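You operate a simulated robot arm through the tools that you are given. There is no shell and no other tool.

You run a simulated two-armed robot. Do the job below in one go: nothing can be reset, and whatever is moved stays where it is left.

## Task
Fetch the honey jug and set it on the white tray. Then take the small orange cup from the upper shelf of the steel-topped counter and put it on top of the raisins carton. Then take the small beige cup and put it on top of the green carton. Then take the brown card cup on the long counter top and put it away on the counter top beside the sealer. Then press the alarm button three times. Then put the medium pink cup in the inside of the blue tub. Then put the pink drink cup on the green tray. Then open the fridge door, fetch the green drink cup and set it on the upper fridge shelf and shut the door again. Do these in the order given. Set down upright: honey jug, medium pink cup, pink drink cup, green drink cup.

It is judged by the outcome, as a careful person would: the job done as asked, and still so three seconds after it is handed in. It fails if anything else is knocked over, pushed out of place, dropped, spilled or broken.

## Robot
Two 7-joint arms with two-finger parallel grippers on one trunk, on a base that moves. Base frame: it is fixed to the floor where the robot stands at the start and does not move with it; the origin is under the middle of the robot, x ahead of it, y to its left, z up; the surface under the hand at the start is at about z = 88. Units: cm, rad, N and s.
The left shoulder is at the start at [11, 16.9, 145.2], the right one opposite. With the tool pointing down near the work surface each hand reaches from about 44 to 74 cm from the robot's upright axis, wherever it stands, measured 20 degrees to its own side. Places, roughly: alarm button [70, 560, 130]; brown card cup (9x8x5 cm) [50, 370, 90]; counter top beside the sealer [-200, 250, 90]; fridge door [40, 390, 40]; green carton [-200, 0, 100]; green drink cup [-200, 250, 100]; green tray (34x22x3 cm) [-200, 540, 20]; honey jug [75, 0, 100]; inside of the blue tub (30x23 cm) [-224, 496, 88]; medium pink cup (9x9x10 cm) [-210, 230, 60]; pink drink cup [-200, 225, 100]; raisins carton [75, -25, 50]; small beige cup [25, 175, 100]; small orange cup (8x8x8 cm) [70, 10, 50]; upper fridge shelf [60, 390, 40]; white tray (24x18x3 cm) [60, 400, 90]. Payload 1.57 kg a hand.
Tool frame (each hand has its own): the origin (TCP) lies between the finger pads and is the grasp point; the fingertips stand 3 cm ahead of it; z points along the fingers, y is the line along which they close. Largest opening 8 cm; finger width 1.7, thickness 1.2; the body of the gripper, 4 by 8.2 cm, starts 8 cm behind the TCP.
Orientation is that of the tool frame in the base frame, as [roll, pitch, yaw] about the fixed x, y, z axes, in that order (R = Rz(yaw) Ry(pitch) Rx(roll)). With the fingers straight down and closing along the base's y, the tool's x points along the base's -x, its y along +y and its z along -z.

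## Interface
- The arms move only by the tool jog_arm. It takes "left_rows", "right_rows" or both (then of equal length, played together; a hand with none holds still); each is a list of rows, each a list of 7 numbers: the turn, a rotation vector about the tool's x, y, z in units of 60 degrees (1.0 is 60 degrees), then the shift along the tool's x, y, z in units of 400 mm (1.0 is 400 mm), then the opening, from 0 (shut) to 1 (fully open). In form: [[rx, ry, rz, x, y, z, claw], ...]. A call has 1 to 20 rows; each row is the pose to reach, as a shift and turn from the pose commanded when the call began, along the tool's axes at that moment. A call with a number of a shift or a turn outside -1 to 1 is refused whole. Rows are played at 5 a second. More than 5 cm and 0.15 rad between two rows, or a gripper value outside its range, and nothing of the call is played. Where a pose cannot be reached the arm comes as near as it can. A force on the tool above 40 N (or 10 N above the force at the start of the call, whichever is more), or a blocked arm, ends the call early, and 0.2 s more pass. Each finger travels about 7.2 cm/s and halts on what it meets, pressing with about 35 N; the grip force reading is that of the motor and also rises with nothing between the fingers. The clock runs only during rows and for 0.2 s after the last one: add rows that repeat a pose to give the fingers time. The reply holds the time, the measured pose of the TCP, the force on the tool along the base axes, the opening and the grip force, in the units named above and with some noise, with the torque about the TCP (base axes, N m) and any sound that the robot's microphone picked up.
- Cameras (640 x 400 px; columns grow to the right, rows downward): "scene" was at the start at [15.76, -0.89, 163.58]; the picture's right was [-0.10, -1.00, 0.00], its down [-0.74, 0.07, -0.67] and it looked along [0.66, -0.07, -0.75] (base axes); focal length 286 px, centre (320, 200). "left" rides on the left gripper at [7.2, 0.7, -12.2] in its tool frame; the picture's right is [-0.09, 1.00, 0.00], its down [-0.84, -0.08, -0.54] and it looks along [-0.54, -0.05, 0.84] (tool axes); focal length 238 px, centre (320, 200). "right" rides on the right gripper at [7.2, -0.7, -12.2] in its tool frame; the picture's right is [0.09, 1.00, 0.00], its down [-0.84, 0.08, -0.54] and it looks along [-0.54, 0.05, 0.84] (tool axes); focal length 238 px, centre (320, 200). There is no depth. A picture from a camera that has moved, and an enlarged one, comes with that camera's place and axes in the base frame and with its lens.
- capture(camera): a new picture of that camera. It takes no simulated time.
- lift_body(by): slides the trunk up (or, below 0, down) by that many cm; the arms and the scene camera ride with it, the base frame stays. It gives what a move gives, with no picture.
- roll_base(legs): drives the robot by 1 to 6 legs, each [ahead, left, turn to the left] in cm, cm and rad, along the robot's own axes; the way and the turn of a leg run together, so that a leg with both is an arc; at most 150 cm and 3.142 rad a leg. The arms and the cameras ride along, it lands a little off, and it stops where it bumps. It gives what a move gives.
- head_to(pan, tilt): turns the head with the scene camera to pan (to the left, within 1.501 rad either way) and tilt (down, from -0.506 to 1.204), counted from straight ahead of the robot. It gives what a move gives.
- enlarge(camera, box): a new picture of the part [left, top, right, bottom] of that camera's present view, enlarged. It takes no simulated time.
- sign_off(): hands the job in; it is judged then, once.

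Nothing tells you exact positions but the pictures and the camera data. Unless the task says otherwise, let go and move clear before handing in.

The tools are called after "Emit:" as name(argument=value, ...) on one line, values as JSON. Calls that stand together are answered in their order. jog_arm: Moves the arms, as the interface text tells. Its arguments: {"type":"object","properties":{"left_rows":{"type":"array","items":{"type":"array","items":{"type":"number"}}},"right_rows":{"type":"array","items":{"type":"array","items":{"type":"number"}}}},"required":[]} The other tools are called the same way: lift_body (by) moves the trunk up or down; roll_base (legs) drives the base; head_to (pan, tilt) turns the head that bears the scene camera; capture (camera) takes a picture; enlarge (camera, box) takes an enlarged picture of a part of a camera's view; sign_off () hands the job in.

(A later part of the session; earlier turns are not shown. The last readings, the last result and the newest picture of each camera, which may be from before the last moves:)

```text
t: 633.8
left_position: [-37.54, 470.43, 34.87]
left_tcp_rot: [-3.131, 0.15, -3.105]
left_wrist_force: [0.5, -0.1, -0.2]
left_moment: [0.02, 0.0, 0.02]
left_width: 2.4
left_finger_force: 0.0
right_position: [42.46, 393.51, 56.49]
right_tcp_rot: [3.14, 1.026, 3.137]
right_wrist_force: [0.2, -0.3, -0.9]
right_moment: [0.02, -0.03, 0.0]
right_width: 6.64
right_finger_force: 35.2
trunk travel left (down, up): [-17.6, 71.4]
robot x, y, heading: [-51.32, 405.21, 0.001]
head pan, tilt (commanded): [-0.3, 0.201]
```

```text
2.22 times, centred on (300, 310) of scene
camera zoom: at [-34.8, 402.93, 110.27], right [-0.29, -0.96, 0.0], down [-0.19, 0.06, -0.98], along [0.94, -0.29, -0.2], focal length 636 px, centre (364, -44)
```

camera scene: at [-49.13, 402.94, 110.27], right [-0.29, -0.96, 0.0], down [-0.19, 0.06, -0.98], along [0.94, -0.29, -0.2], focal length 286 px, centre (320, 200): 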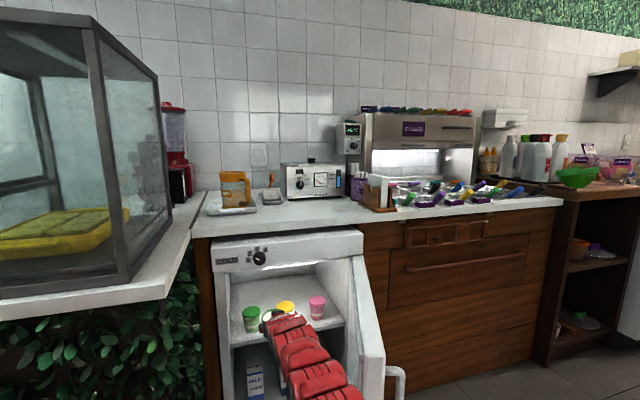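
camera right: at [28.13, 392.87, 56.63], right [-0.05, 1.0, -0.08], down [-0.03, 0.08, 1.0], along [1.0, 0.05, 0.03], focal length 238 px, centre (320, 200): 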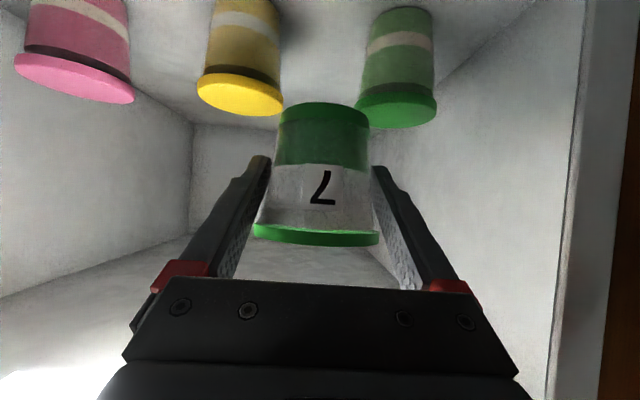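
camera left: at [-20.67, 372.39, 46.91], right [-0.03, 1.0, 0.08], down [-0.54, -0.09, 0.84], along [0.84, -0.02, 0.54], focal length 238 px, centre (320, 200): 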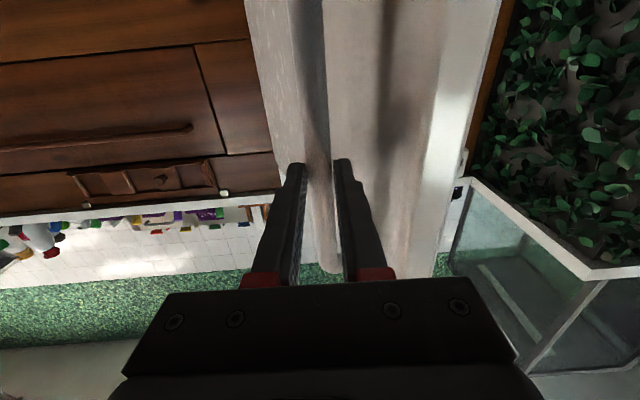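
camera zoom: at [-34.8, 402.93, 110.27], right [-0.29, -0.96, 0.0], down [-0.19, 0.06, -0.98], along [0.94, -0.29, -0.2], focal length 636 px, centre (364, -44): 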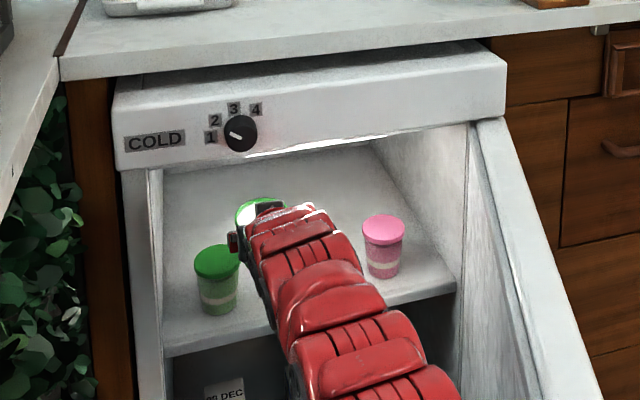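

Emit:
roll_base(legs=[[6, 0.2, 0]])

Emit:
capture(camera="right")

Emit:
roll_base(legs=[[5, 0, 0]])

Emit:
capture(camera="right")

Emit:
enlarge(camera="scene", box=[200, 220, 400, 400])

```text
t: 634.8
left_position: [-31.87, 470.7, 34.84]
left_tcp_rot: [-3.133, 0.15, -3.106]
left_wrist_force: [-0.4, -1.3, 0.7]
left_moment: [0.0, -0.02, 0.0]
left_width: 2.39
left_finger_force: 0.2
right_position: [48.19, 393.77, 56.52]
right_tcp_rot: [3.14, 1.026, 3.14]
right_wrist_force: [1.0, 1.2, -1.7]
right_moment: [0.01, 0.0, 0.0]
right_width: 6.65
right_finger_force: 35.1
trunk travel left (down, up): [-17.6, 71.4]
robot x, y, heading: [-45.79, 406.22, -0.001]
head pan, tilt (commanded): [-0.3, 0.201]
```

```text
taken
camera right: at [33.95, 393.13, 56.61], right [-0.05, 1.0, -0.08], down [-0.03, 0.08, 1.0], along [1.0, 0.05, 0.03], focal length 238 px, centre (320, 200)
```

right: 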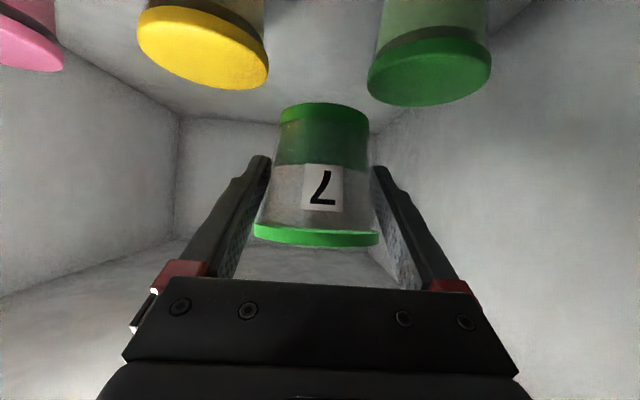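

```text
t: 635.7
left_position: [-26.8, 470.59, 34.83]
left_tcp_rot: [-3.133, 0.15, -3.106]
left_wrist_force: [0.2, -0.3, 0.1]
left_moment: [0.01, -0.01, 0.01]
left_width: 2.39
left_finger_force: 0.1
right_position: [53.21, 393.65, 56.41]
right_tcp_rot: [3.139, 1.026, 3.139]
right_wrist_force: [0.2, 0.1, -1.2]
right_moment: [-0.01, -0.01, 0.01]
right_width: 6.66
right_finger_force: 35.3
trunk travel left (down, up): [-17.6, 71.4]
robot x, y, heading: [-40.79, 406.34, 0.002]
head pan, tilt (commanded): [-0.3, 0.201]
```

```text
taken
camera right: at [38.93, 393.03, 56.59], right [-0.05, 1.0, -0.08], down [-0.03, 0.08, 1.0], along [1.0, 0.05, 0.03], focal length 238 px, centre (320, 200)
```

right: 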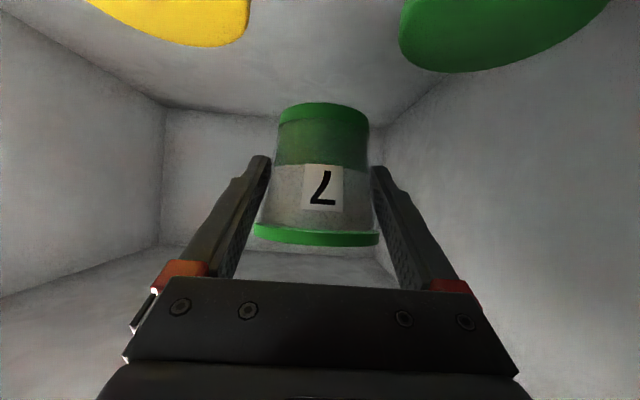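

```text
2.22 times, centred on (300, 310) of scene
camera zoom: at [-23.97, 403.14, 110.26], right [-0.3, -0.96, 0.0], down [-0.19, 0.06, -0.98], along [0.94, -0.29, -0.2], focal length 636 px, centre (364, -44)
```

zoom: 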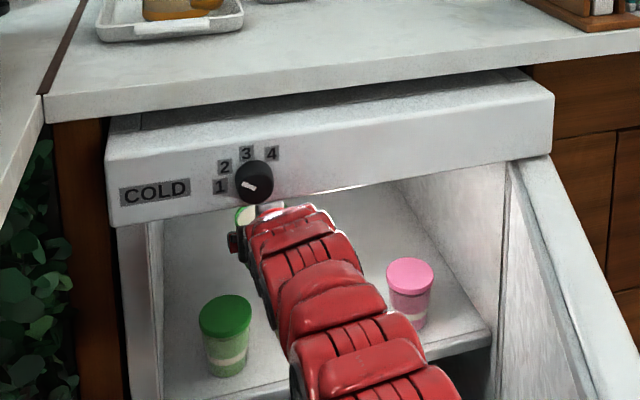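

The cup has passed over the tubs. Now descending diagonally behind them.

Emit:
lift_body(by=-1.5)

Emit:
roll_base(legs=[[2, 0, 0]])

Emit:
lift_body(by=-2)

Emit:
roll_base(legs=[[2.5, 0, 0]])

Emit:
capture(camera="right")

Emit:
capture(camera="scene")

```text
t: 636.4
left_position: [-26.69, 470.64, 33.19]
left_tcp_rot: [-3.132, 0.15, -3.106]
left_wrist_force: [0.0, 0.3, 0.2]
left_moment: [0.03, 0.0, -0.01]
left_width: 2.42
left_finger_force: 0.1
right_position: [53.12, 393.62, 55.02]
right_tcp_rot: [3.14, 1.025, 3.138]
right_wrist_force: [0.8, 0.1, -2.2]
right_moment: [-0.01, -0.01, -0.03]
right_width: 6.64
right_finger_force: 35.1
trunk travel left (down, up): [-16.1, 72.9]
robot x, y, heading: [-40.89, 406.2, -0.001]
head pan, tilt (commanded): [-0.3, 0.201]
```

```text
t: 637.1
left_position: [-24.67, 470.52, 33.31]
left_tcp_rot: [-3.133, 0.15, -3.108]
left_wrist_force: [-0.5, 0.0, -0.2]
left_moment: [-0.01, -0.01, 0.02]
left_width: 2.38
left_finger_force: 0.1
right_position: [55.22, 393.63, 54.92]
right_tcp_rot: [3.139, 1.028, 3.137]
right_wrist_force: [0.9, 0.6, -0.8]
right_moment: [-0.02, -0.03, -0.01]
right_width: 6.66
right_finger_force: 35.0
trunk travel left (down, up): [-16.1, 72.9]
robot x, y, heading: [-38.78, 406.44, -0.003]
head pan, tilt (commanded): [-0.3, 0.201]
```

```text
t: 637.8
left_position: [-24.61, 470.72, 31.38]
left_tcp_rot: [-3.133, 0.149, -3.106]
left_wrist_force: [-0.7, 0.7, 0.0]
left_moment: [-0.01, -0.01, 0.01]
left_width: 2.4
left_finger_force: 0.1
right_position: [55.21, 393.52, 52.96]
right_tcp_rot: [3.14, 1.026, 3.137]
right_wrist_force: [-0.1, 0.1, -1.5]
right_moment: [0.02, -0.01, -0.01]
right_width: 6.64
right_finger_force: 35.7
trunk travel left (down, up): [-14.1, 74.9]
robot x, y, heading: [-39.04, 405.73, 0.002]
head pan, tilt (commanded): [-0.3, 0.201]
```

```text
t: 638.6
left_position: [-22.22, 470.64, 31.33]
left_tcp_rot: [-3.133, 0.15, -3.107]
left_wrist_force: [-0.9, -0.2, 0.7]
left_moment: [-0.02, 0.04, -0.01]
left_width: 2.39
left_finger_force: 0.1
right_position: [57.68, 393.6, 53.06]
right_tcp_rot: [3.139, 1.025, 3.137]
right_wrist_force: [0.0, 0.4, -1.6]
right_moment: [-0.03, -0.01, 0.01]
right_width: 6.66
right_finger_force: 35.3
trunk travel left (down, up): [-14.1, 74.9]
robot x, y, heading: [-36.29, 406.1, 0.001]
head pan, tilt (commanded): [-0.3, 0.201]
```

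```text
taken
camera right: at [43.47, 392.99, 53.08], right [-0.05, 1.0, -0.08], down [-0.03, 0.08, 1.0], along [1.0, 0.05, 0.03], focal length 238 px, centre (320, 200)
```

right: 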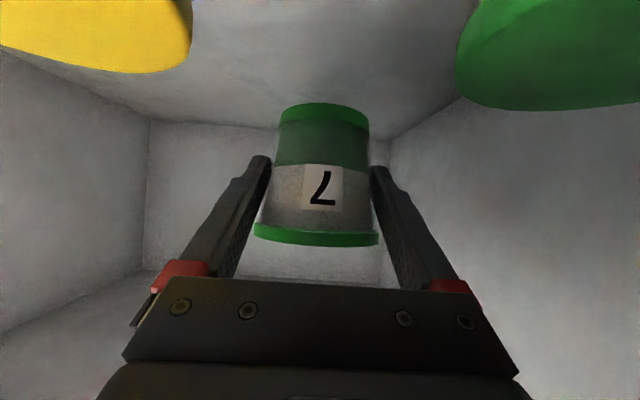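

```text
taken
camera scene: at [-19.43, 403.13, 106.77], right [-0.3, -0.96, 0.0], down [-0.19, 0.06, -0.98], along [0.94, -0.29, -0.2], focal length 286 px, centre (320, 200)
```

scene: 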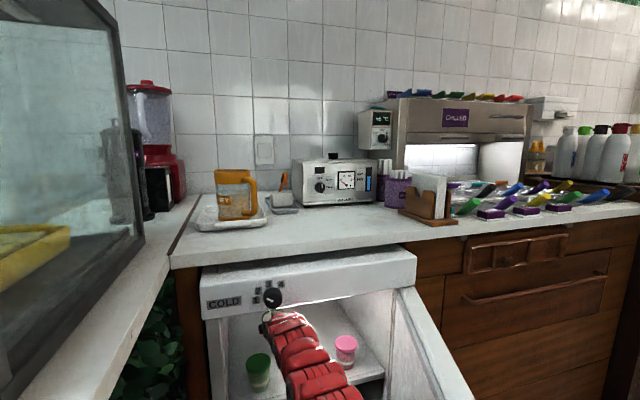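

Emit:
jog_arm(right_rows=[[0, 0.034, 0, 0, 0, 0, 0.6], [0, 0.067, 0, 0, 0, 0, 0.6], [0, 0.067, 0, 0, 0, 0, 0.6]])

Emit:
lift_body(by=-2)

Emit:
roll_base(legs=[[2.5, 0, 0]])

Emit:
capture(camera="right")

```text
t: 639.4
left_position: [-22.23, 470.65, 31.36]
left_tcp_rot: [-3.134, 0.15, -3.107]
left_wrist_force: [0.0, 0.6, 0.6]
left_moment: [0.02, -0.02, 0.02]
left_width: 2.4
left_finger_force: 0.0
right_position: [56.85, 393.82, 53.0]
right_tcp_rot: [3.14, 0.954, 3.137]
right_wrist_force: [-0.2, -0.6, -0.9]
right_moment: [-0.04, -0.03, -0.02]
right_width: 6.62
right_finger_force: 34.7
right hand out of reach, approached as far as the arm can: row 1, 2, 3
trunk travel left (down, up): [-14.1, 74.9]
robot x, y, heading: [-36.72, 405.95, -0.0]
head pan, tilt (commanded): [-0.3, 0.201]
```

```text
t: 640.1
left_position: [-22.14, 470.74, 29.36]
left_tcp_rot: [-3.133, 0.15, -3.107]
left_wrist_force: [0.3, 0.3, 0.0]
left_moment: [-0.02, -0.02, 0.02]
left_width: 2.4
left_finger_force: 0.1
right_position: [56.75, 393.8, 51.03]
right_tcp_rot: [3.14, 0.954, 3.135]
right_wrist_force: [0.2, -0.2, -1.7]
right_moment: [-0.02, -0.01, -0.01]
right_width: 6.61
right_finger_force: 34.6
trunk travel left (down, up): [-12.1, 76.9]
robot x, y, heading: [-36.09, 405.8, -0.002]
head pan, tilt (commanded): [-0.3, 0.201]
```

```text
t: 640.9
left_position: [-19.56, 470.63, 29.31]
left_tcp_rot: [-3.134, 0.15, -3.107]
left_wrist_force: [0.1, 0.1, -0.7]
left_moment: [0.01, 0.0, -0.01]
left_width: 2.42
left_finger_force: 0.0
right_position: [59.41, 393.89, 50.93]
right_tcp_rot: [3.14, 0.955, 3.137]
right_wrist_force: [0.0, -0.8, -2.2]
right_moment: [-0.01, 0.01, 0.03]
right_width: 6.63
right_finger_force: 34.6
trunk travel left (down, up): [-12.1, 76.9]
robot x, y, heading: [-33.02, 405.96, -0.002]
head pan, tilt (commanded): [-0.3, 0.201]
```

```text
taken
camera right: at [45.2, 393.23, 52.07], right [-0.05, 1.0, -0.07], down [0.04, 0.08, 1.0], along [1.0, 0.05, -0.04], focal length 238 px, centre (320, 200)
```

right: 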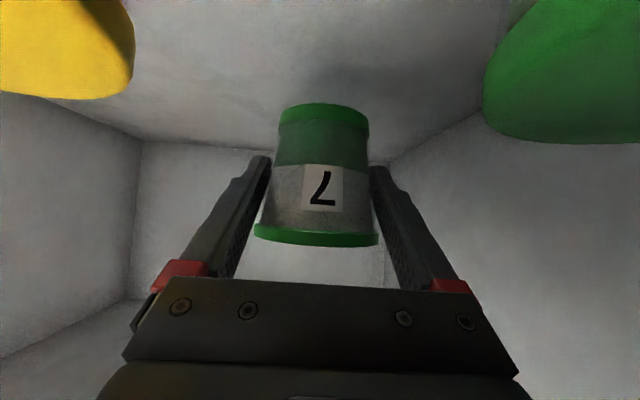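

Upright again and behind the tubs. Lowering to the shelf.

Emit:
lift_body(by=-2)

Emit:
lift_body(by=-0.6)

Emit:
capture(camera="right")

```text
t: 641.6
left_position: [-19.51, 470.67, 27.28]
left_tcp_rot: [-3.133, 0.148, -3.106]
left_wrist_force: [0.1, -0.1, -0.7]
left_moment: [0.0, -0.03, 0.03]
left_width: 2.39
left_finger_force: 0.1
right_position: [59.51, 393.8, 48.98]
right_tcp_rot: [3.138, 0.955, 3.138]
right_wrist_force: [0.1, -0.3, -1.4]
right_moment: [0.01, 0.03, 0.02]
right_width: 6.67
right_finger_force: 35.0
trunk travel left (down, up): [-10.1, 78.9]
robot x, y, heading: [-34.02, 405.95, -0.0]
head pan, tilt (commanded): [-0.3, 0.201]
```

```text
t: 642.1
left_position: [-19.54, 470.6, 26.76]
left_tcp_rot: [-3.133, 0.149, -3.106]
left_wrist_force: [0.2, 0.0, -0.3]
left_moment: [0.0, 0.0, -0.03]
left_width: 2.41
left_finger_force: 0.0
right_position: [59.4, 393.75, 48.4]
right_tcp_rot: [3.141, 0.955, 3.137]
right_wrist_force: [0.0, 0.5, -0.5]
right_moment: [0.02, 0.0, -0.01]
right_width: 6.64
right_finger_force: 34.8
trunk travel left (down, up): [-9.5, 79.5]
robot x, y, heading: [-33.1, 405.75, -0.001]
head pan, tilt (commanded): [-0.3, 0.201]
```

```text
taken
camera right: at [45.19, 393.23, 49.5], right [-0.05, 1.0, -0.07], down [0.04, 0.08, 1.0], along [1.0, 0.05, -0.04], focal length 238 px, centre (320, 200)
```

right: 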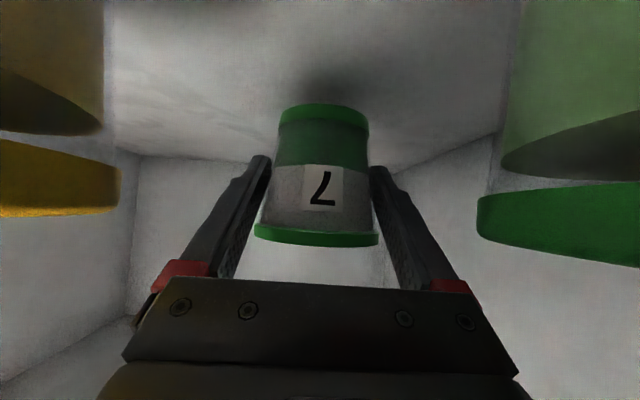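

Emit:
lift_body(by=-0.4)

Emit:
lift_body(by=-0.4)

```text
t: 642.7
left_position: [-19.52, 470.58, 26.21]
left_tcp_rot: [-3.133, 0.151, -3.107]
left_wrist_force: [0.1, 0.8, -0.6]
left_moment: [-0.03, 0.0, 0.0]
left_width: 2.39
left_finger_force: 0.1
right_position: [59.4, 393.91, 48.0]
right_tcp_rot: [3.139, 0.954, 3.136]
right_wrist_force: [0.5, -0.3, -1.7]
right_moment: [-0.02, 0.04, -0.02]
right_width: 6.63
right_finger_force: 34.8
trunk travel left (down, up): [-9.1, 79.9]
robot x, y, heading: [-33.87, 405.7, -0.001]
head pan, tilt (commanded): [-0.3, 0.201]
```

```text
t: 643.2
left_position: [-19.46, 470.67, 25.95]
left_tcp_rot: [-3.134, 0.149, -3.108]
left_wrist_force: [-0.6, 0.2, -0.9]
left_moment: [-0.01, -0.02, 0.0]
left_width: 2.41
left_finger_force: 0.0
right_position: [59.38, 393.81, 47.65]
right_tcp_rot: [3.141, 0.955, 3.135]
right_wrist_force: [-0.3, 0.7, -1.1]
right_moment: [0.01, -0.03, -0.02]
right_width: 6.64
right_finger_force: 35.3
trunk travel left (down, up): [-8.7, 80.3]
robot x, y, heading: [-33.62, 405.96, 0.001]
head pan, tilt (commanded): [-0.3, 0.201]
```

Emit:
lift_body(by=-0.4)

Emit:
lift_body(by=-0.3)

Emit:
capture(camera="right")

```text
t: 643.7
left_position: [-19.55, 470.54, 25.55]
left_tcp_rot: [-3.133, 0.15, -3.106]
left_wrist_force: [-0.2, 0.1, 0.7]
left_moment: [0.0, -0.01, 0.02]
left_width: 2.38
left_finger_force: 0.1
right_position: [59.37, 393.91, 47.21]
right_tcp_rot: [3.141, 0.955, 3.139]
right_wrist_force: [-0.3, 0.8, -1.8]
right_moment: [0.02, 0.01, -0.02]
right_width: 6.62
right_finger_force: 34.9
trunk travel left (down, up): [-8.3, 80.7]
robot x, y, heading: [-33.59, 406.21, 0.0]
head pan, tilt (commanded): [-0.3, 0.201]
```

```text
t: 644.2
left_position: [-19.55, 470.69, 25.24]
left_tcp_rot: [-3.133, 0.15, -3.107]
left_wrist_force: [0.4, -0.3, 0.1]
left_moment: [0.01, 0.01, 0.01]
left_width: 2.4
left_finger_force: 0.0
right_position: [59.27, 393.89, 47.0]
right_tcp_rot: [3.139, 0.957, 3.136]
right_wrist_force: [0.7, 0.2, -0.5]
right_moment: [0.05, -0.07, -0.02]
right_width: 6.61
right_finger_force: 35.1
trunk travel left (down, up): [-8.0, 81.0]
robot x, y, heading: [-33.34, 405.83, 0.001]
head pan, tilt (commanded): [-0.3, 0.201]
```

```text
taken
camera right: at [45.19, 393.24, 48.02], right [-0.05, 1.0, -0.07], down [0.04, 0.08, 1.0], along [1.0, 0.05, -0.04], focal length 238 px, centre (320, 200)
```

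right: 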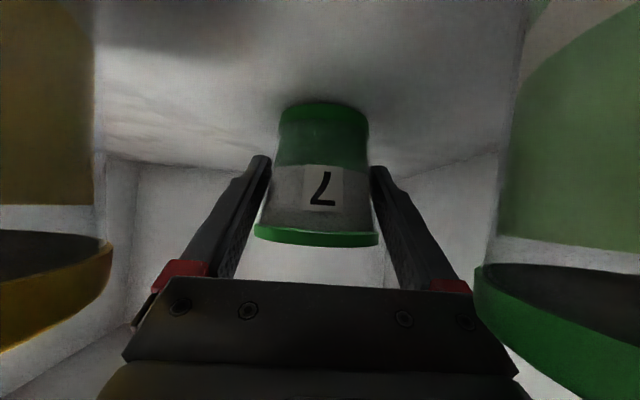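

Emit:
lift_body(by=-0.25)

```text
t: 644.8
left_position: [-19.57, 470.61, 25.02]
left_tcp_rot: [-3.131, 0.152, -3.106]
left_wrist_force: [-0.1, -0.9, -0.3]
left_moment: [0.0, 0.01, 0.01]
left_width: 2.4
left_finger_force: 0.1
right_position: [59.37, 393.86, 46.84]
right_tcp_rot: [3.14, 0.96, 3.137]
right_wrist_force: [0.5, -0.2, 7.9]
right_moment: [0.24, -0.11, 0.04]
right_width: 6.63
right_finger_force: 34.5
trunk travel left (down, up): [-7.8, 81.2]
robot x, y, heading: [-33.57, 406.02, -0.001]
head pan, tilt (commanded): [-0.3, 0.201]
```

Contact with the shelf. Opening the fingers.

Emit:
jog_arm(right_rows=[[0, 0, 0, 0, 0, 0, 0.75], [0, 0, 0, 0, 0, 0, 0.9], [0, 0, 0, 0, 0, 0, 1], [0, 0, 0, 0, 0, 0, 1], [0, 0, 0, 0, 0, 0, 1]])

Emit:
capture(camera="right")

```text
t: 646.0
left_position: [-19.64, 470.6, 24.92]
left_tcp_rot: [-3.133, 0.149, -3.106]
left_wrist_force: [0.9, 0.1, -0.5]
left_moment: [-0.01, 0.01, 0.01]
left_width: 2.42
left_finger_force: 0.1
right_position: [59.46, 393.95, 46.53]
right_tcp_rot: [3.139, 0.955, 3.136]
right_wrist_force: [0.5, 0.7, -0.2]
right_moment: [-0.04, 0.02, 0.04]
right_width: 8.02
right_finger_force: 0.1
trunk travel left (down, up): [-7.8, 81.2]
robot x, y, heading: [-33.45, 406.01, 0.0]
head pan, tilt (commanded): [-0.3, 0.201]
```

```text
taken
camera right: at [45.18, 393.23, 47.75], right [-0.05, 1.0, -0.07], down [0.04, 0.08, 1.0], along [1.0, 0.05, -0.04], focal length 238 px, centre (320, 200)
```

right: 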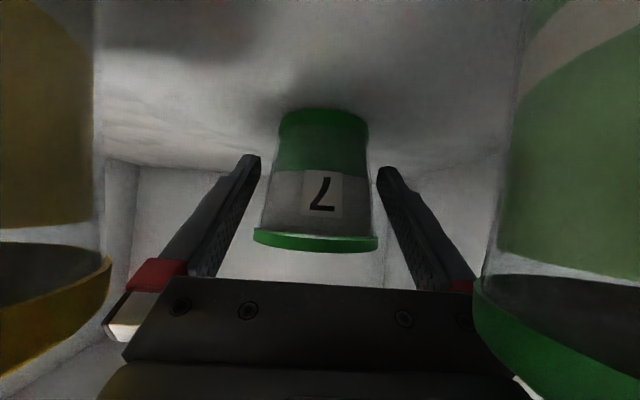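

The cup stands on the shelf. I'll withdraw diagonally up and back, lift slightly more to clear the tubs, then back straight out.

Emit:
jog_arm(right_rows=[[0, 0, 0, -0.012, 0, -0.07, 1], [0, 0, 0, -0.024, 0, -0.14, 1], [0, 0, 0, -0.036, 0, -0.209, 1]])

Emit:
lift_body(by=2)

Emit:
capture(camera="right")

```text
t: 646.8
left_position: [-19.55, 470.68, 25.04]
left_tcp_rot: [-3.13, 0.152, -3.108]
left_wrist_force: [-1.0, 0.8, 0.1]
left_moment: [0.03, -0.03, 0.02]
left_width: 2.37
left_finger_force: 0.0
right_position: [53.58, 393.62, 52.65]
right_tcp_rot: [-3.141, 0.956, 3.138]
right_wrist_force: [0.3, -0.7, -0.4]
right_moment: [0.0, -0.03, 0.01]
right_width: 8.0
right_finger_force: 0.0
trunk travel left (down, up): [-7.8, 81.2]
robot x, y, heading: [-33.59, 405.61, -0.004]
head pan, tilt (commanded): [-0.3, 0.201]
```

```text
t: 647.4
left_position: [-19.62, 470.73, 27.01]
left_tcp_rot: [-3.132, 0.15, -3.107]
left_wrist_force: [0.1, -1.1, -0.3]
left_moment: [0.0, 0.02, 0.01]
left_width: 2.37
left_finger_force: 0.0
right_position: [53.56, 393.82, 54.45]
right_tcp_rot: [3.139, 0.955, 3.138]
right_wrist_force: [0.0, 1.0, -0.5]
right_moment: [-0.03, -0.01, 0.02]
right_width: 8.02
right_finger_force: 0.0
trunk travel left (down, up): [-9.8, 79.2]
robot x, y, heading: [-33.31, 405.81, 0.001]
head pan, tilt (commanded): [-0.3, 0.201]
```

```text
taken
camera right: at [39.4, 393.21, 55.61], right [-0.05, 1.0, -0.07], down [0.04, 0.08, 1.0], along [1.0, 0.05, -0.04], focal length 238 px, centre (320, 200)
```

right: 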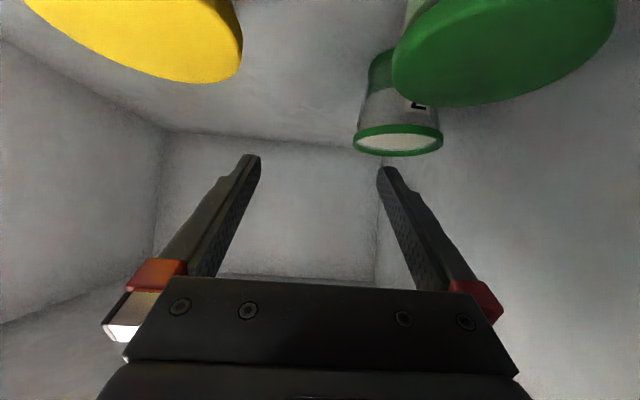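

The cup looks shifted to the left in this view. I'll zoom in to check what happened before moving further.

Emit:
enlarge(camera="right", box=[320, 20, 500, 180])

Emit:
head_to(pan=-0.25, tilt=0.5)

Emit:
capture(camera="scene")

```text
2.50 times, centred on (410, 100) of right
camera zoom: at [39.4, 393.21, 55.61], right [-0.05, 1.0, -0.07], down [0.04, 0.08, 1.0], along [1.0, 0.05, -0.04], focal length 596 px, centre (95, 450)
```

zoom: 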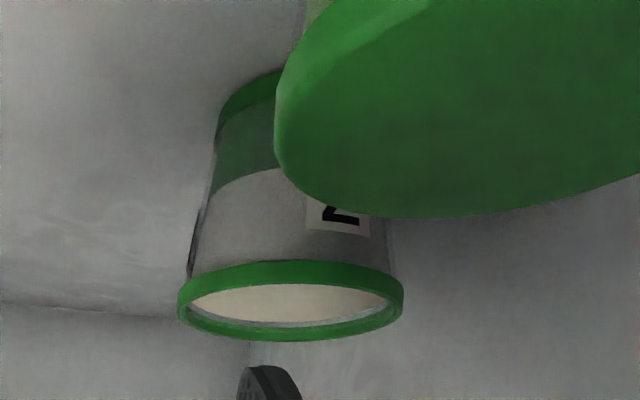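

```text
t: 648.2
left_position: [-19.62, 470.68, 27.15]
left_tcp_rot: [-3.133, 0.15, -3.107]
left_wrist_force: [1.3, 0.3, 0.1]
left_moment: [-0.03, 0.0, 0.01]
left_width: 2.42
left_finger_force: 0.1
right_position: [53.61, 393.73, 54.5]
right_tcp_rot: [3.139, 0.957, 3.136]
right_wrist_force: [0.0, 0.4, 0.1]
right_moment: [0.03, -0.02, 0.0]
right_width: 8.0
right_finger_force: 0.1
trunk travel left (down, up): [-9.8, 79.2]
robot x, y, heading: [-33.73, 405.87, 0.003]
head pan, tilt (commanded): [-0.25, 0.499]
```

```text
taken
camera scene: at [-16.96, 403.64, 99.67], right [-0.25, -0.97, 0.0], down [-0.46, 0.12, -0.88], along [0.85, -0.22, -0.48], focal length 286 px, centre (320, 200)
```

scene: 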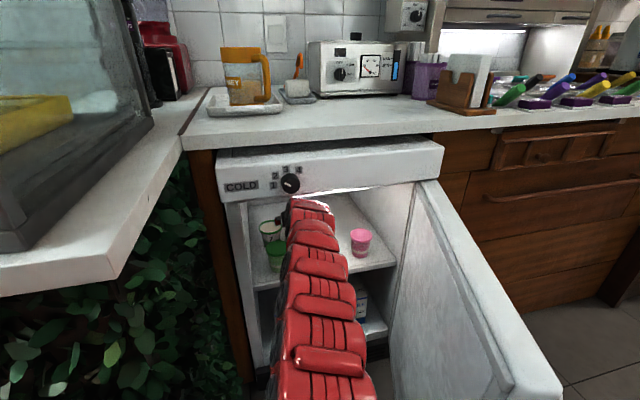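

The drink slid left as the fingers withdrew, but it stands upright on the upper shelf behind the green tub, still full. The hand is clear above it, so I'll back straight out.

Emit:
roll_base(legs=[[-15, 0, 0]])

Emit:
capture(camera="right")

Emit:
roll_base(legs=[[-35, 0, 0]])

Emit:
capture(camera="scene")

Emit:
enlarge(camera="scene", box=[240, 140, 440, 300])

```text
t: 649.6
left_position: [-34.19, 470.73, 27.06]
left_tcp_rot: [-3.133, 0.151, -3.106]
left_wrist_force: [-0.2, -0.2, 0.5]
left_moment: [0.01, 0.02, 0.0]
left_width: 2.41
left_finger_force: 0.1
right_position: [39.08, 393.83, 54.47]
right_tcp_rot: [3.14, 0.955, 3.138]
right_wrist_force: [0.7, 0.1, -0.2]
right_moment: [0.0, -0.01, 0.01]
right_width: 8.01
right_finger_force: 0.1
trunk travel left (down, up): [-9.8, 79.2]
robot x, y, heading: [-48.27, 406.16, 0.001]
head pan, tilt (commanded): [-0.25, 0.499]
```

```text
taken
camera right: at [24.84, 393.21, 55.63], right [-0.05, 1.0, -0.07], down [0.04, 0.08, 1.0], along [1.0, 0.05, -0.04], focal length 238 px, centre (320, 200)
```

right: 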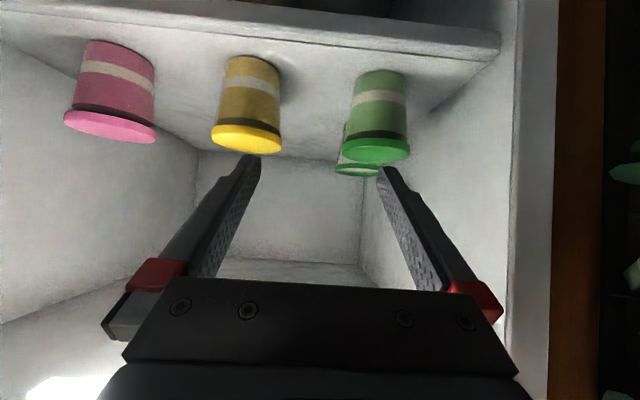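

```text
t: 651.8
left_position: [-68.84, 470.71, 27.03]
left_tcp_rot: [-3.134, 0.151, -3.1]
left_wrist_force: [-0.1, -0.4, 0.2]
left_moment: [0.03, -0.01, 0.02]
left_width: 2.38
left_finger_force: 0.0
right_position: [4.85, 394.29, 54.52]
right_tcp_rot: [3.139, 0.955, -3.138]
right_wrist_force: [-0.3, 0.0, 0.2]
right_moment: [0.0, 0.03, 0.03]
right_width: 7.96
right_finger_force: 0.1
trunk travel left (down, up): [-9.8, 79.2]
robot x, y, heading: [-82.64, 405.82, 0.005]
head pan, tilt (commanded): [-0.25, 0.499]
```

```text
taken
camera scene: at [-65.82, 403.66, 99.66], right [-0.24, -0.97, 0.0], down [-0.46, 0.12, -0.88], along [0.85, -0.21, -0.48], focal length 286 px, centre (320, 200)
```

scene: 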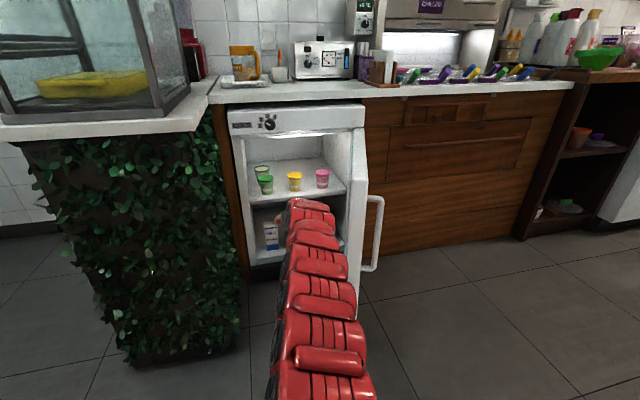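

```text
2.50 times, centred on (340, 220) of scene
camera zoom: at [-65.82, 403.66, 99.66], right [-0.24, -0.97, 0.0], down [-0.46, 0.12, -0.88], along [0.85, -0.21, -0.48], focal length 716 px, centre (270, 150)
```

zoom: 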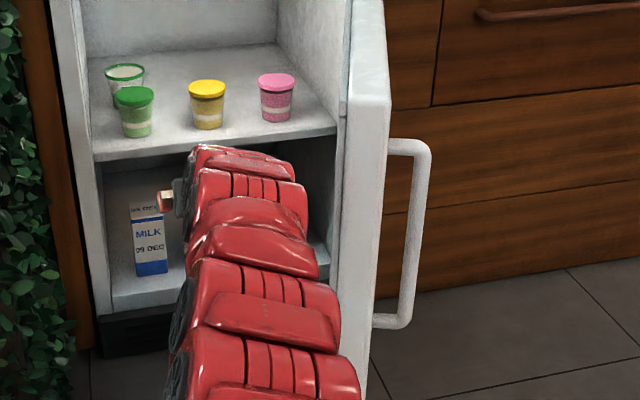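

Everything in the fridge is in place, with the green drink upright behind the green tub. Now to shut the door: I'll close the fist, go around to the outer side of the open door and push it closed.

Emit:
jog_arm(right_rows=[[0, 0, 0, 0, 0, 0, 0.5], [0, 0, 0, 0, 0, 0, 0], [0, 0, 0, 0, 0, 0, 0]])

Emit:
roll_base(legs=[[-32, 0, 0], [0, -46, 0]])

Emit:
head_to(pan=0.2, tilt=0.4)

Emit:
capture(camera="scene")

Emit:
capture(camera="right")

```text
t: 652.6
left_position: [-68.92, 470.61, 26.94]
left_tcp_rot: [-3.131, 0.149, -3.1]
left_wrist_force: [-0.3, -0.3, 0.0]
left_moment: [-0.03, 0.02, 0.0]
left_width: 2.39
left_finger_force: 0.1
right_position: [4.77, 394.26, 54.56]
right_tcp_rot: [3.14, 0.956, -3.14]
right_wrist_force: [-0.3, 0.2, -0.1]
right_moment: [-0.03, -0.02, -0.02]
right_width: 0.0
right_finger_force: 16.6
trunk travel left (down, up): [-9.8, 79.2]
robot x, y, heading: [-82.62, 405.91, 0.009]
head pan, tilt (commanded): [-0.25, 0.499]
```

```text
t: 657.1
left_position: [-101.45, 424.81, 27.03]
left_tcp_rot: [-3.135, 0.15, -3.099]
left_wrist_force: [0.0, -0.9, 0.3]
left_moment: [0.0, -0.01, 0.04]
left_width: 2.41
left_finger_force: 0.0
right_position: [-27.67, 348.42, 54.62]
right_tcp_rot: [3.138, 0.955, -3.139]
right_wrist_force: [0.1, 0.2, -0.1]
right_moment: [-0.02, 0.0, -0.02]
right_width: 0.02
right_finger_force: 21.2
trunk travel left (down, up): [-9.8, 79.2]
robot x, y, heading: [-114.94, 360.14, 0.005]
head pan, tilt (commanded): [-0.25, 0.499]
```

```text
t: 658.0
left_position: [-101.4, 424.78, 26.92]
left_tcp_rot: [-3.134, 0.15, -3.101]
left_wrist_force: [-0.3, 0.0, -0.1]
left_moment: [0.02, -0.03, -0.01]
left_width: 2.41
left_finger_force: 0.0
right_position: [-27.76, 348.55, 54.59]
right_tcp_rot: [3.139, 0.954, -3.137]
right_wrist_force: [0.5, 0.1, 0.5]
right_moment: [0.03, -0.03, -0.02]
right_width: 0.01
right_finger_force: 20.8
trunk travel left (down, up): [-9.8, 79.2]
robot x, y, heading: [-115.01, 359.36, 0.006]
head pan, tilt (commanded): [0.201, 0.4]
```

```text
taken
camera scene: at [-98.12, 361.91, 100.57], right [0.2, -0.98, 0.0], down [-0.38, -0.08, -0.92], along [0.9, 0.19, -0.39], focal length 286 px, centre (320, 200)
```

scene: 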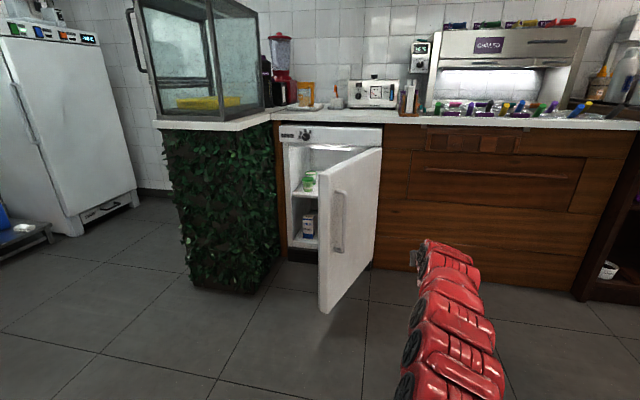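

```text
taken
camera right: at [-41.93, 347.76, 55.63], right [-0.06, 1.0, -0.07], down [0.04, 0.08, 1.0], along [1.0, 0.05, -0.04], focal length 238 px, centre (320, 200)
```

right: 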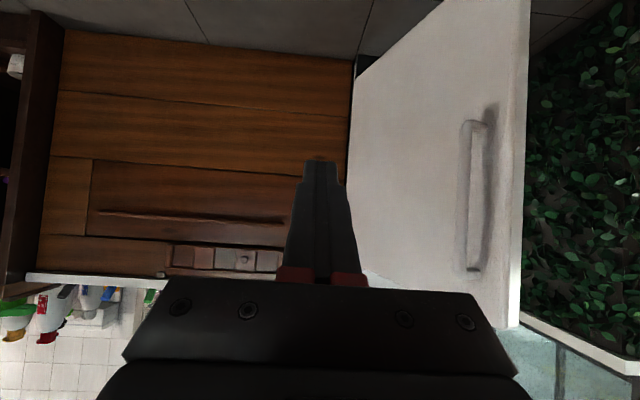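

The door stands about 70° open in front of me. I'll move the fist forward along its outer side, then push it left.

Emit:
roll_base(legs=[[26, 0, 0]])

Emit:
roll_base(legs=[[0, 14, 0]])

Emit:
roll_base(legs=[[3.5, 11, 0]])

Emit:
capture(camera="scene")

Emit:
capture(camera="right")

```text
t: 659.9
left_position: [-75.08, 424.84, 27.05]
left_tcp_rot: [-3.133, 0.149, -3.104]
left_wrist_force: [0.3, -0.6, -0.8]
left_moment: [-0.01, 0.0, -0.01]
left_width: 2.39
left_finger_force: 0.2
right_position: [-1.56, 348.45, 54.44]
right_tcp_rot: [3.14, 0.954, -3.141]
right_wrist_force: [-0.4, 0.1, -0.3]
right_moment: [0.0, 0.0, -0.01]
right_width: 0.0
right_finger_force: 21.4
trunk travel left (down, up): [-9.8, 79.2]
robot x, y, heading: [-88.88, 360.21, 0.006]
head pan, tilt (commanded): [0.201, 0.4]
```

```text
t: 661.2
left_position: [-74.74, 439.04, 27.0]
left_tcp_rot: [-3.131, 0.15, -3.107]
left_wrist_force: [-0.3, 1.0, -1.2]
left_moment: [0.01, 0.0, -0.03]
left_width: 2.4
left_finger_force: 0.1
right_position: [-1.6, 362.02, 54.56]
right_tcp_rot: [3.139, 0.954, 3.138]
right_wrist_force: [0.8, -0.9, 0.3]
right_moment: [-0.02, -0.02, -0.02]
right_width: 0.0
right_finger_force: 21.2
trunk travel left (down, up): [-9.8, 79.2]
robot x, y, heading: [-89.21, 374.12, -0.003]
head pan, tilt (commanded): [0.201, 0.4]
```

```text
t: 662.5
left_position: [-71.07, 450.11, 26.93]
left_tcp_rot: [-3.131, 0.151, -3.11]
left_wrist_force: [0.5, 0.1, -0.1]
left_moment: [0.0, 0.0, 0.02]
left_width: 2.38
left_finger_force: 0.1
right_position: [1.82, 372.84, 54.43]
right_tcp_rot: [3.14, 0.953, 3.136]
right_wrist_force: [0.3, 0.1, -0.3]
right_moment: [-0.01, -0.02, 0.03]
right_width: 0.0
right_finger_force: 21.4
trunk travel left (down, up): [-9.8, 79.2]
robot x, y, heading: [-85.11, 385.27, -0.002]
head pan, tilt (commanded): [0.201, 0.4]
```

```text
taken
camera scene: at [-68.37, 387.07, 100.57], right [0.2, -0.98, 0.0], down [-0.38, -0.08, -0.92], along [0.9, 0.18, -0.39], focal length 286 px, centre (320, 200)
```

scene: 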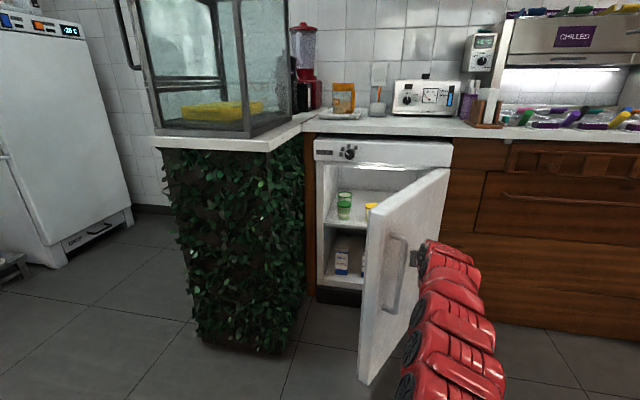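

```text
taken
camera right: at [-12.33, 372.32, 55.62], right [-0.05, 1.0, -0.07], down [0.04, 0.08, 1.0], along [1.0, 0.04, -0.04], focal length 238 px, centre (320, 200)
```

right: 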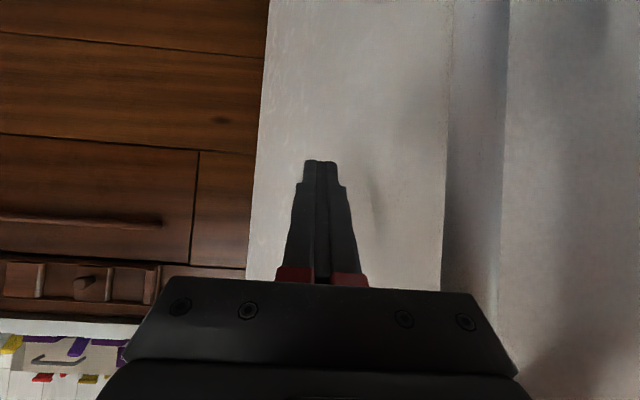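

Emit:
roll_base(legs=[[6, 10, 0]])

Emit:
capture(camera="scene")

Emit:
capture(camera="right")

```text
t: 663.7
left_position: [-65.05, 459.73, 26.98]
left_tcp_rot: [-3.131, 0.15, -3.11]
left_wrist_force: [-0.5, 0.0, -0.9]
left_moment: [-0.01, 0.0, 0.01]
left_width: 2.42
left_finger_force: 0.1
right_position: [7.92, 382.82, 54.52]
right_tcp_rot: [3.139, 0.954, 3.134]
right_wrist_force: [0.3, 0.5, 0.1]
right_moment: [-0.03, 0.01, 0.02]
right_width: 0.0
right_finger_force: 21.3
trunk travel left (down, up): [-9.8, 79.2]
robot x, y, heading: [-79.16, 394.86, -0.005]
head pan, tilt (commanded): [0.201, 0.4]
```

```text
taken
camera scene: at [-62.37, 396.81, 100.57], right [0.2, -0.98, 0.0], down [-0.38, -0.08, -0.92], along [0.9, 0.18, -0.39], focal length 286 px, centre (320, 200)
```

scene: 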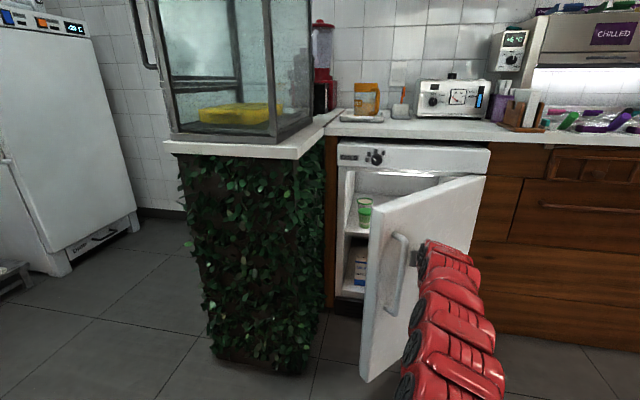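

```text
taken
camera right: at [-6.31, 382.14, 55.63], right [-0.05, 1.0, -0.07], down [0.04, 0.08, 1.0], along [1.0, 0.04, -0.04], focal length 238 px, centre (320, 200)
```

right: 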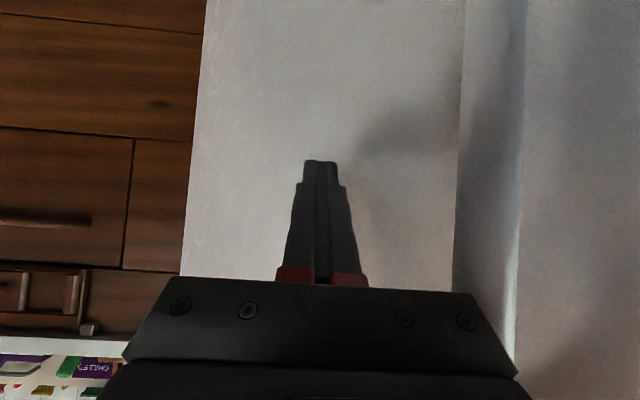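

The door is swinging shut. Continuing to push along the arc.

Emit:
roll_base(legs=[[8, 8, 0]])

Emit:
capture(camera="scene")

Emit:
capture(camera="right")

```text
t: 664.9
left_position: [-56.96, 467.82, 27.09]
left_tcp_rot: [-3.13, 0.15, -3.107]
left_wrist_force: [0.2, 0.2, 0.5]
left_moment: [-0.02, 0.03, 0.01]
left_width: 2.38
left_finger_force: 0.0
right_position: [16.23, 390.88, 54.52]
right_tcp_rot: [3.139, 0.954, 3.137]
right_wrist_force: [-0.4, 0.0, -0.2]
right_moment: [-0.02, -0.01, 0.0]
right_width: 0.01
right_finger_force: 21.1
trunk travel left (down, up): [-9.8, 79.2]
robot x, y, heading: [-70.82, 403.15, -0.005]
head pan, tilt (commanded): [0.201, 0.4]
```

```text
taken
camera scene: at [-54.02, 404.85, 100.57], right [0.2, -0.98, 0.0], down [-0.38, -0.08, -0.92], along [0.9, 0.18, -0.39], focal length 286 px, centre (320, 200)
```

scene: 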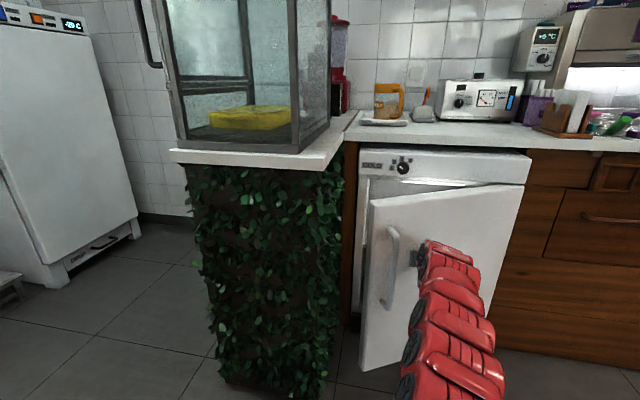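

```text
taken
camera right: at [2.06, 390.26, 55.62], right [-0.05, 1.0, -0.07], down [0.04, 0.08, 1.0], along [1.0, 0.05, -0.04], focal length 238 px, centre (320, 200)
```

right: 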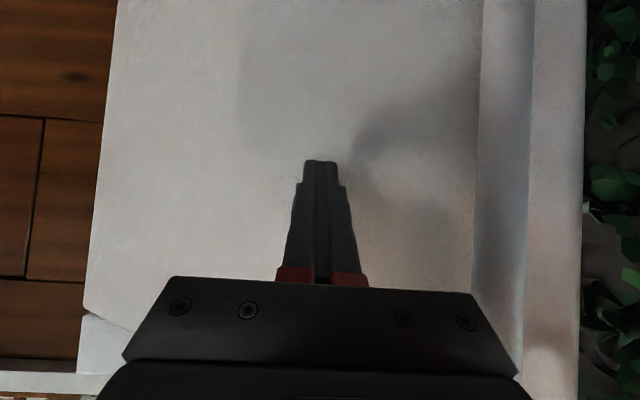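

Emit:
roll_base(legs=[[8, 3, 0]])

Emit:
roll_base(legs=[[5, 0, 0]])

Emit:
capture(camera="scene")

Emit:
capture(camera="right")

```text
t: 666.0
left_position: [-48.7, 470.82, 26.87]
left_tcp_rot: [-3.132, 0.149, -3.105]
left_wrist_force: [0.8, 0.1, 0.4]
left_moment: [0.0, -0.01, 0.03]
left_width: 2.38
left_finger_force: 0.0
right_position: [24.55, 393.83, 54.62]
right_tcp_rot: [3.139, 0.956, 3.139]
right_wrist_force: [0.7, 0.2, 0.9]
right_moment: [0.02, 0.01, 0.02]
right_width: 0.0
right_finger_force: 21.3
trunk travel left (down, up): [-9.8, 79.2]
robot x, y, heading: [-62.3, 405.92, 0.003]
head pan, tilt (commanded): [0.201, 0.4]
```

```text
t: 666.9
left_position: [-43.53, 470.81, 26.98]
left_tcp_rot: [-3.131, 0.151, -3.107]
left_wrist_force: [0.3, -0.2, 0.4]
left_moment: [-0.02, -0.02, -0.02]
left_width: 2.39
left_finger_force: 0.2
right_position: [29.63, 393.89, 54.6]
right_tcp_rot: [3.139, 0.957, 3.138]
right_wrist_force: [-0.2, 0.5, -0.3]
right_moment: [0.01, -0.05, 0.01]
right_width: 0.0
right_finger_force: 21.3
trunk travel left (down, up): [-9.8, 79.2]
robot x, y, heading: [-57.69, 406.09, -0.005]
head pan, tilt (commanded): [0.201, 0.4]
```

```text
taken
camera scene: at [-40.69, 407.83, 100.57], right [0.2, -0.98, 0.0], down [-0.38, -0.08, -0.92], along [0.9, 0.18, -0.39], focal length 286 px, centre (320, 200)
```

scene: 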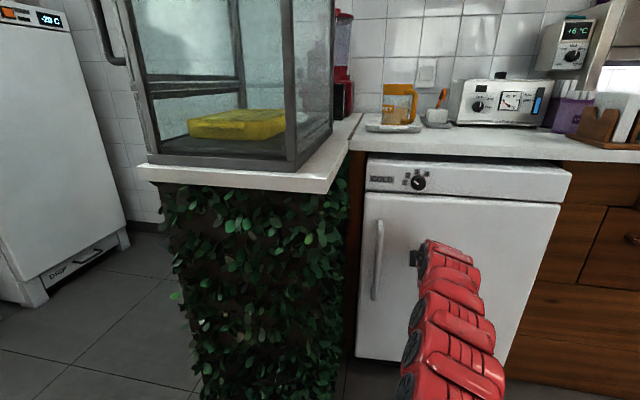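

```text
taken
camera right: at [15.4, 393.3, 55.62], right [-0.05, 1.0, -0.07], down [0.04, 0.08, 1.0], along [1.0, 0.05, -0.04], focal length 238 px, centre (320, 200)
```

right: 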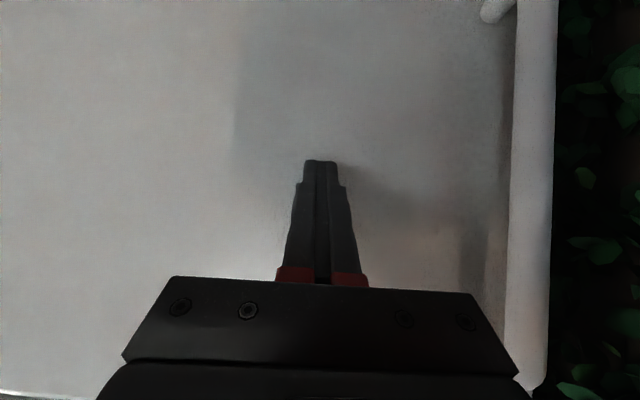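

Nearly shut. I'll push the last bit with the arm, watching the force.

Emit:
jog_arm(right_rows=[[0, 0, 0, -0.0144, 0, 0.0204, 0], [0, 0, 0, -0.0289, 0, 0.0408, 0], [0, 0, 0, -0.0433, 0, 0.0612, 0], [0, 0, 0, -0.0577, 0, 0.0816, 0]])

Emit:
capture(camera="scene")

```text
t: 667.9
left_position: [-43.62, 470.81, 27.1]
left_tcp_rot: [-3.132, 0.155, -3.11]
left_wrist_force: [0.8, -0.1, 0.2]
left_moment: [0.0, 0.02, -0.01]
left_width: 2.41
left_finger_force: 0.2
right_position: [32.72, 393.74, 54.35]
right_tcp_rot: [-3.141, 0.945, 3.14]
right_wrist_force: [-21.9, -1.3, 10.6]
right_moment: [0.05, -0.04, 0.02]
right_width: 0.0
right_finger_force: 21.1
trunk travel left (down, up): [-9.8, 79.2]
robot x, y, heading: [-57.68, 405.78, -0.002]
head pan, tilt (commanded): [0.201, 0.4]
stopped in row 4 (right hand): the force on the tool passed its limit at 60 N (the readings are from after the stop); the commanded pose is now the measured one
```

```text
taken
camera scene: at [-41.06, 407.84, 100.65], right [0.2, -0.98, 0.0], down [-0.38, -0.08, -0.92], along [0.9, 0.18, -0.39], focal length 286 px, centre (320, 200)
```

scene: 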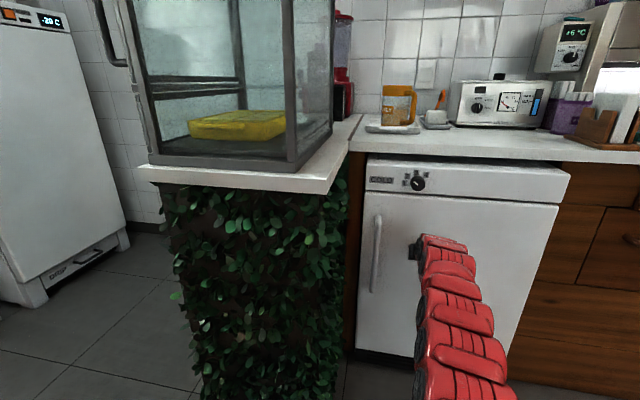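

The door hit its stop with over 60 N, so it's shut. Backing off and inspecting.

Emit:
jog_arm(right_rows=[[0, 0, 0, 0.03, 0, -0.041, 0], [0, 0, 0, 0.06, 0, -0.082, 0]])

Emit:
roll_base(legs=[[-45, 0, 0]])

Emit:
head_to(pan=0.0, tilt=0.35)

Emit:
capture(camera="scene")

Emit:
enlarge(camera="scene", box=[250, 130, 420, 330])

```text
t: 668.5
left_position: [-43.53, 470.81, 27.0]
left_tcp_rot: [-3.132, 0.15, -3.109]
left_wrist_force: [-0.2, 0.7, 0.1]
left_moment: [0.01, -0.01, -0.02]
left_width: 2.4
left_finger_force: 0.1
right_position: [28.86, 393.61, 53.78]
right_tcp_rot: [-3.139, 0.94, 3.137]
right_wrist_force: [-0.4, -0.6, 0.6]
right_moment: [0.03, 0.02, 0.01]
right_width: 0.0
right_finger_force: 21.4
trunk travel left (down, up): [-9.8, 79.2]
robot x, y, heading: [-57.73, 406.15, 0.002]
head pan, tilt (commanded): [0.201, 0.4]
```

```text
t: 671.1
left_position: [-87.44, 470.79, 27.0]
left_tcp_rot: [-3.131, 0.15, -3.108]
left_wrist_force: [-0.2, 0.3, 0.3]
left_moment: [-0.02, 0.0, -0.01]
left_width: 2.4
left_finger_force: 0.0
right_position: [-14.84, 393.81, 53.9]
right_tcp_rot: [-3.14, 0.943, 3.14]
right_wrist_force: [-1.0, -0.4, -0.3]
right_moment: [0.01, 0.04, -0.01]
right_width: 0.0
right_finger_force: 21.2
trunk travel left (down, up): [-9.8, 79.2]
robot x, y, heading: [-101.46, 405.97, -0.003]
head pan, tilt (commanded): [0.201, 0.4]
```

```text
t: 671.9
left_position: [-87.4, 470.79, 26.94]
left_tcp_rot: [-3.129, 0.151, -3.11]
left_wrist_force: [0.0, -0.8, 0.1]
left_moment: [0.02, 0.0, -0.01]
left_width: 2.41
left_finger_force: 0.0
right_position: [-14.95, 393.77, 53.83]
right_tcp_rot: [3.141, 0.942, 3.136]
right_wrist_force: [-0.1, -0.5, 0.1]
right_moment: [0.03, -0.02, 0.0]
right_width: 0.03
right_finger_force: 21.1
trunk travel left (down, up): [-9.8, 79.2]
robot x, y, heading: [-101.63, 406.35, -0.001]
head pan, tilt (commanded): [0.0, 0.351]
```

```text
taken
camera scene: at [-84.34, 406.05, 101.03], right [0.0, -1.0, 0.0], down [-0.34, 0.0, -0.94], along [0.94, 0.0, -0.34], focal length 286 px, centre (320, 200)
```

scene: 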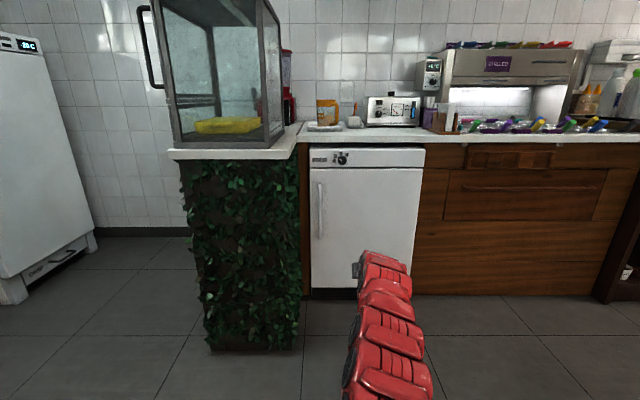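

```text
2.00 times, centred on (335, 230) of scene
camera zoom: at [-84.34, 406.05, 101.03], right [0.0, -1.0, 0.0], down [-0.34, 0.0, -0.94], along [0.94, 0.0, -0.34], focal length 572 px, centre (290, 140)
```

zoom: 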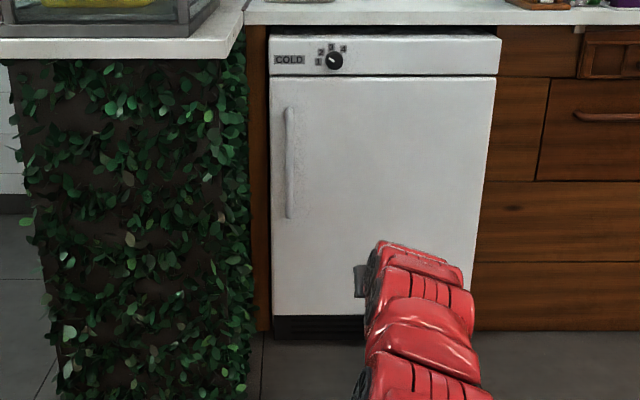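

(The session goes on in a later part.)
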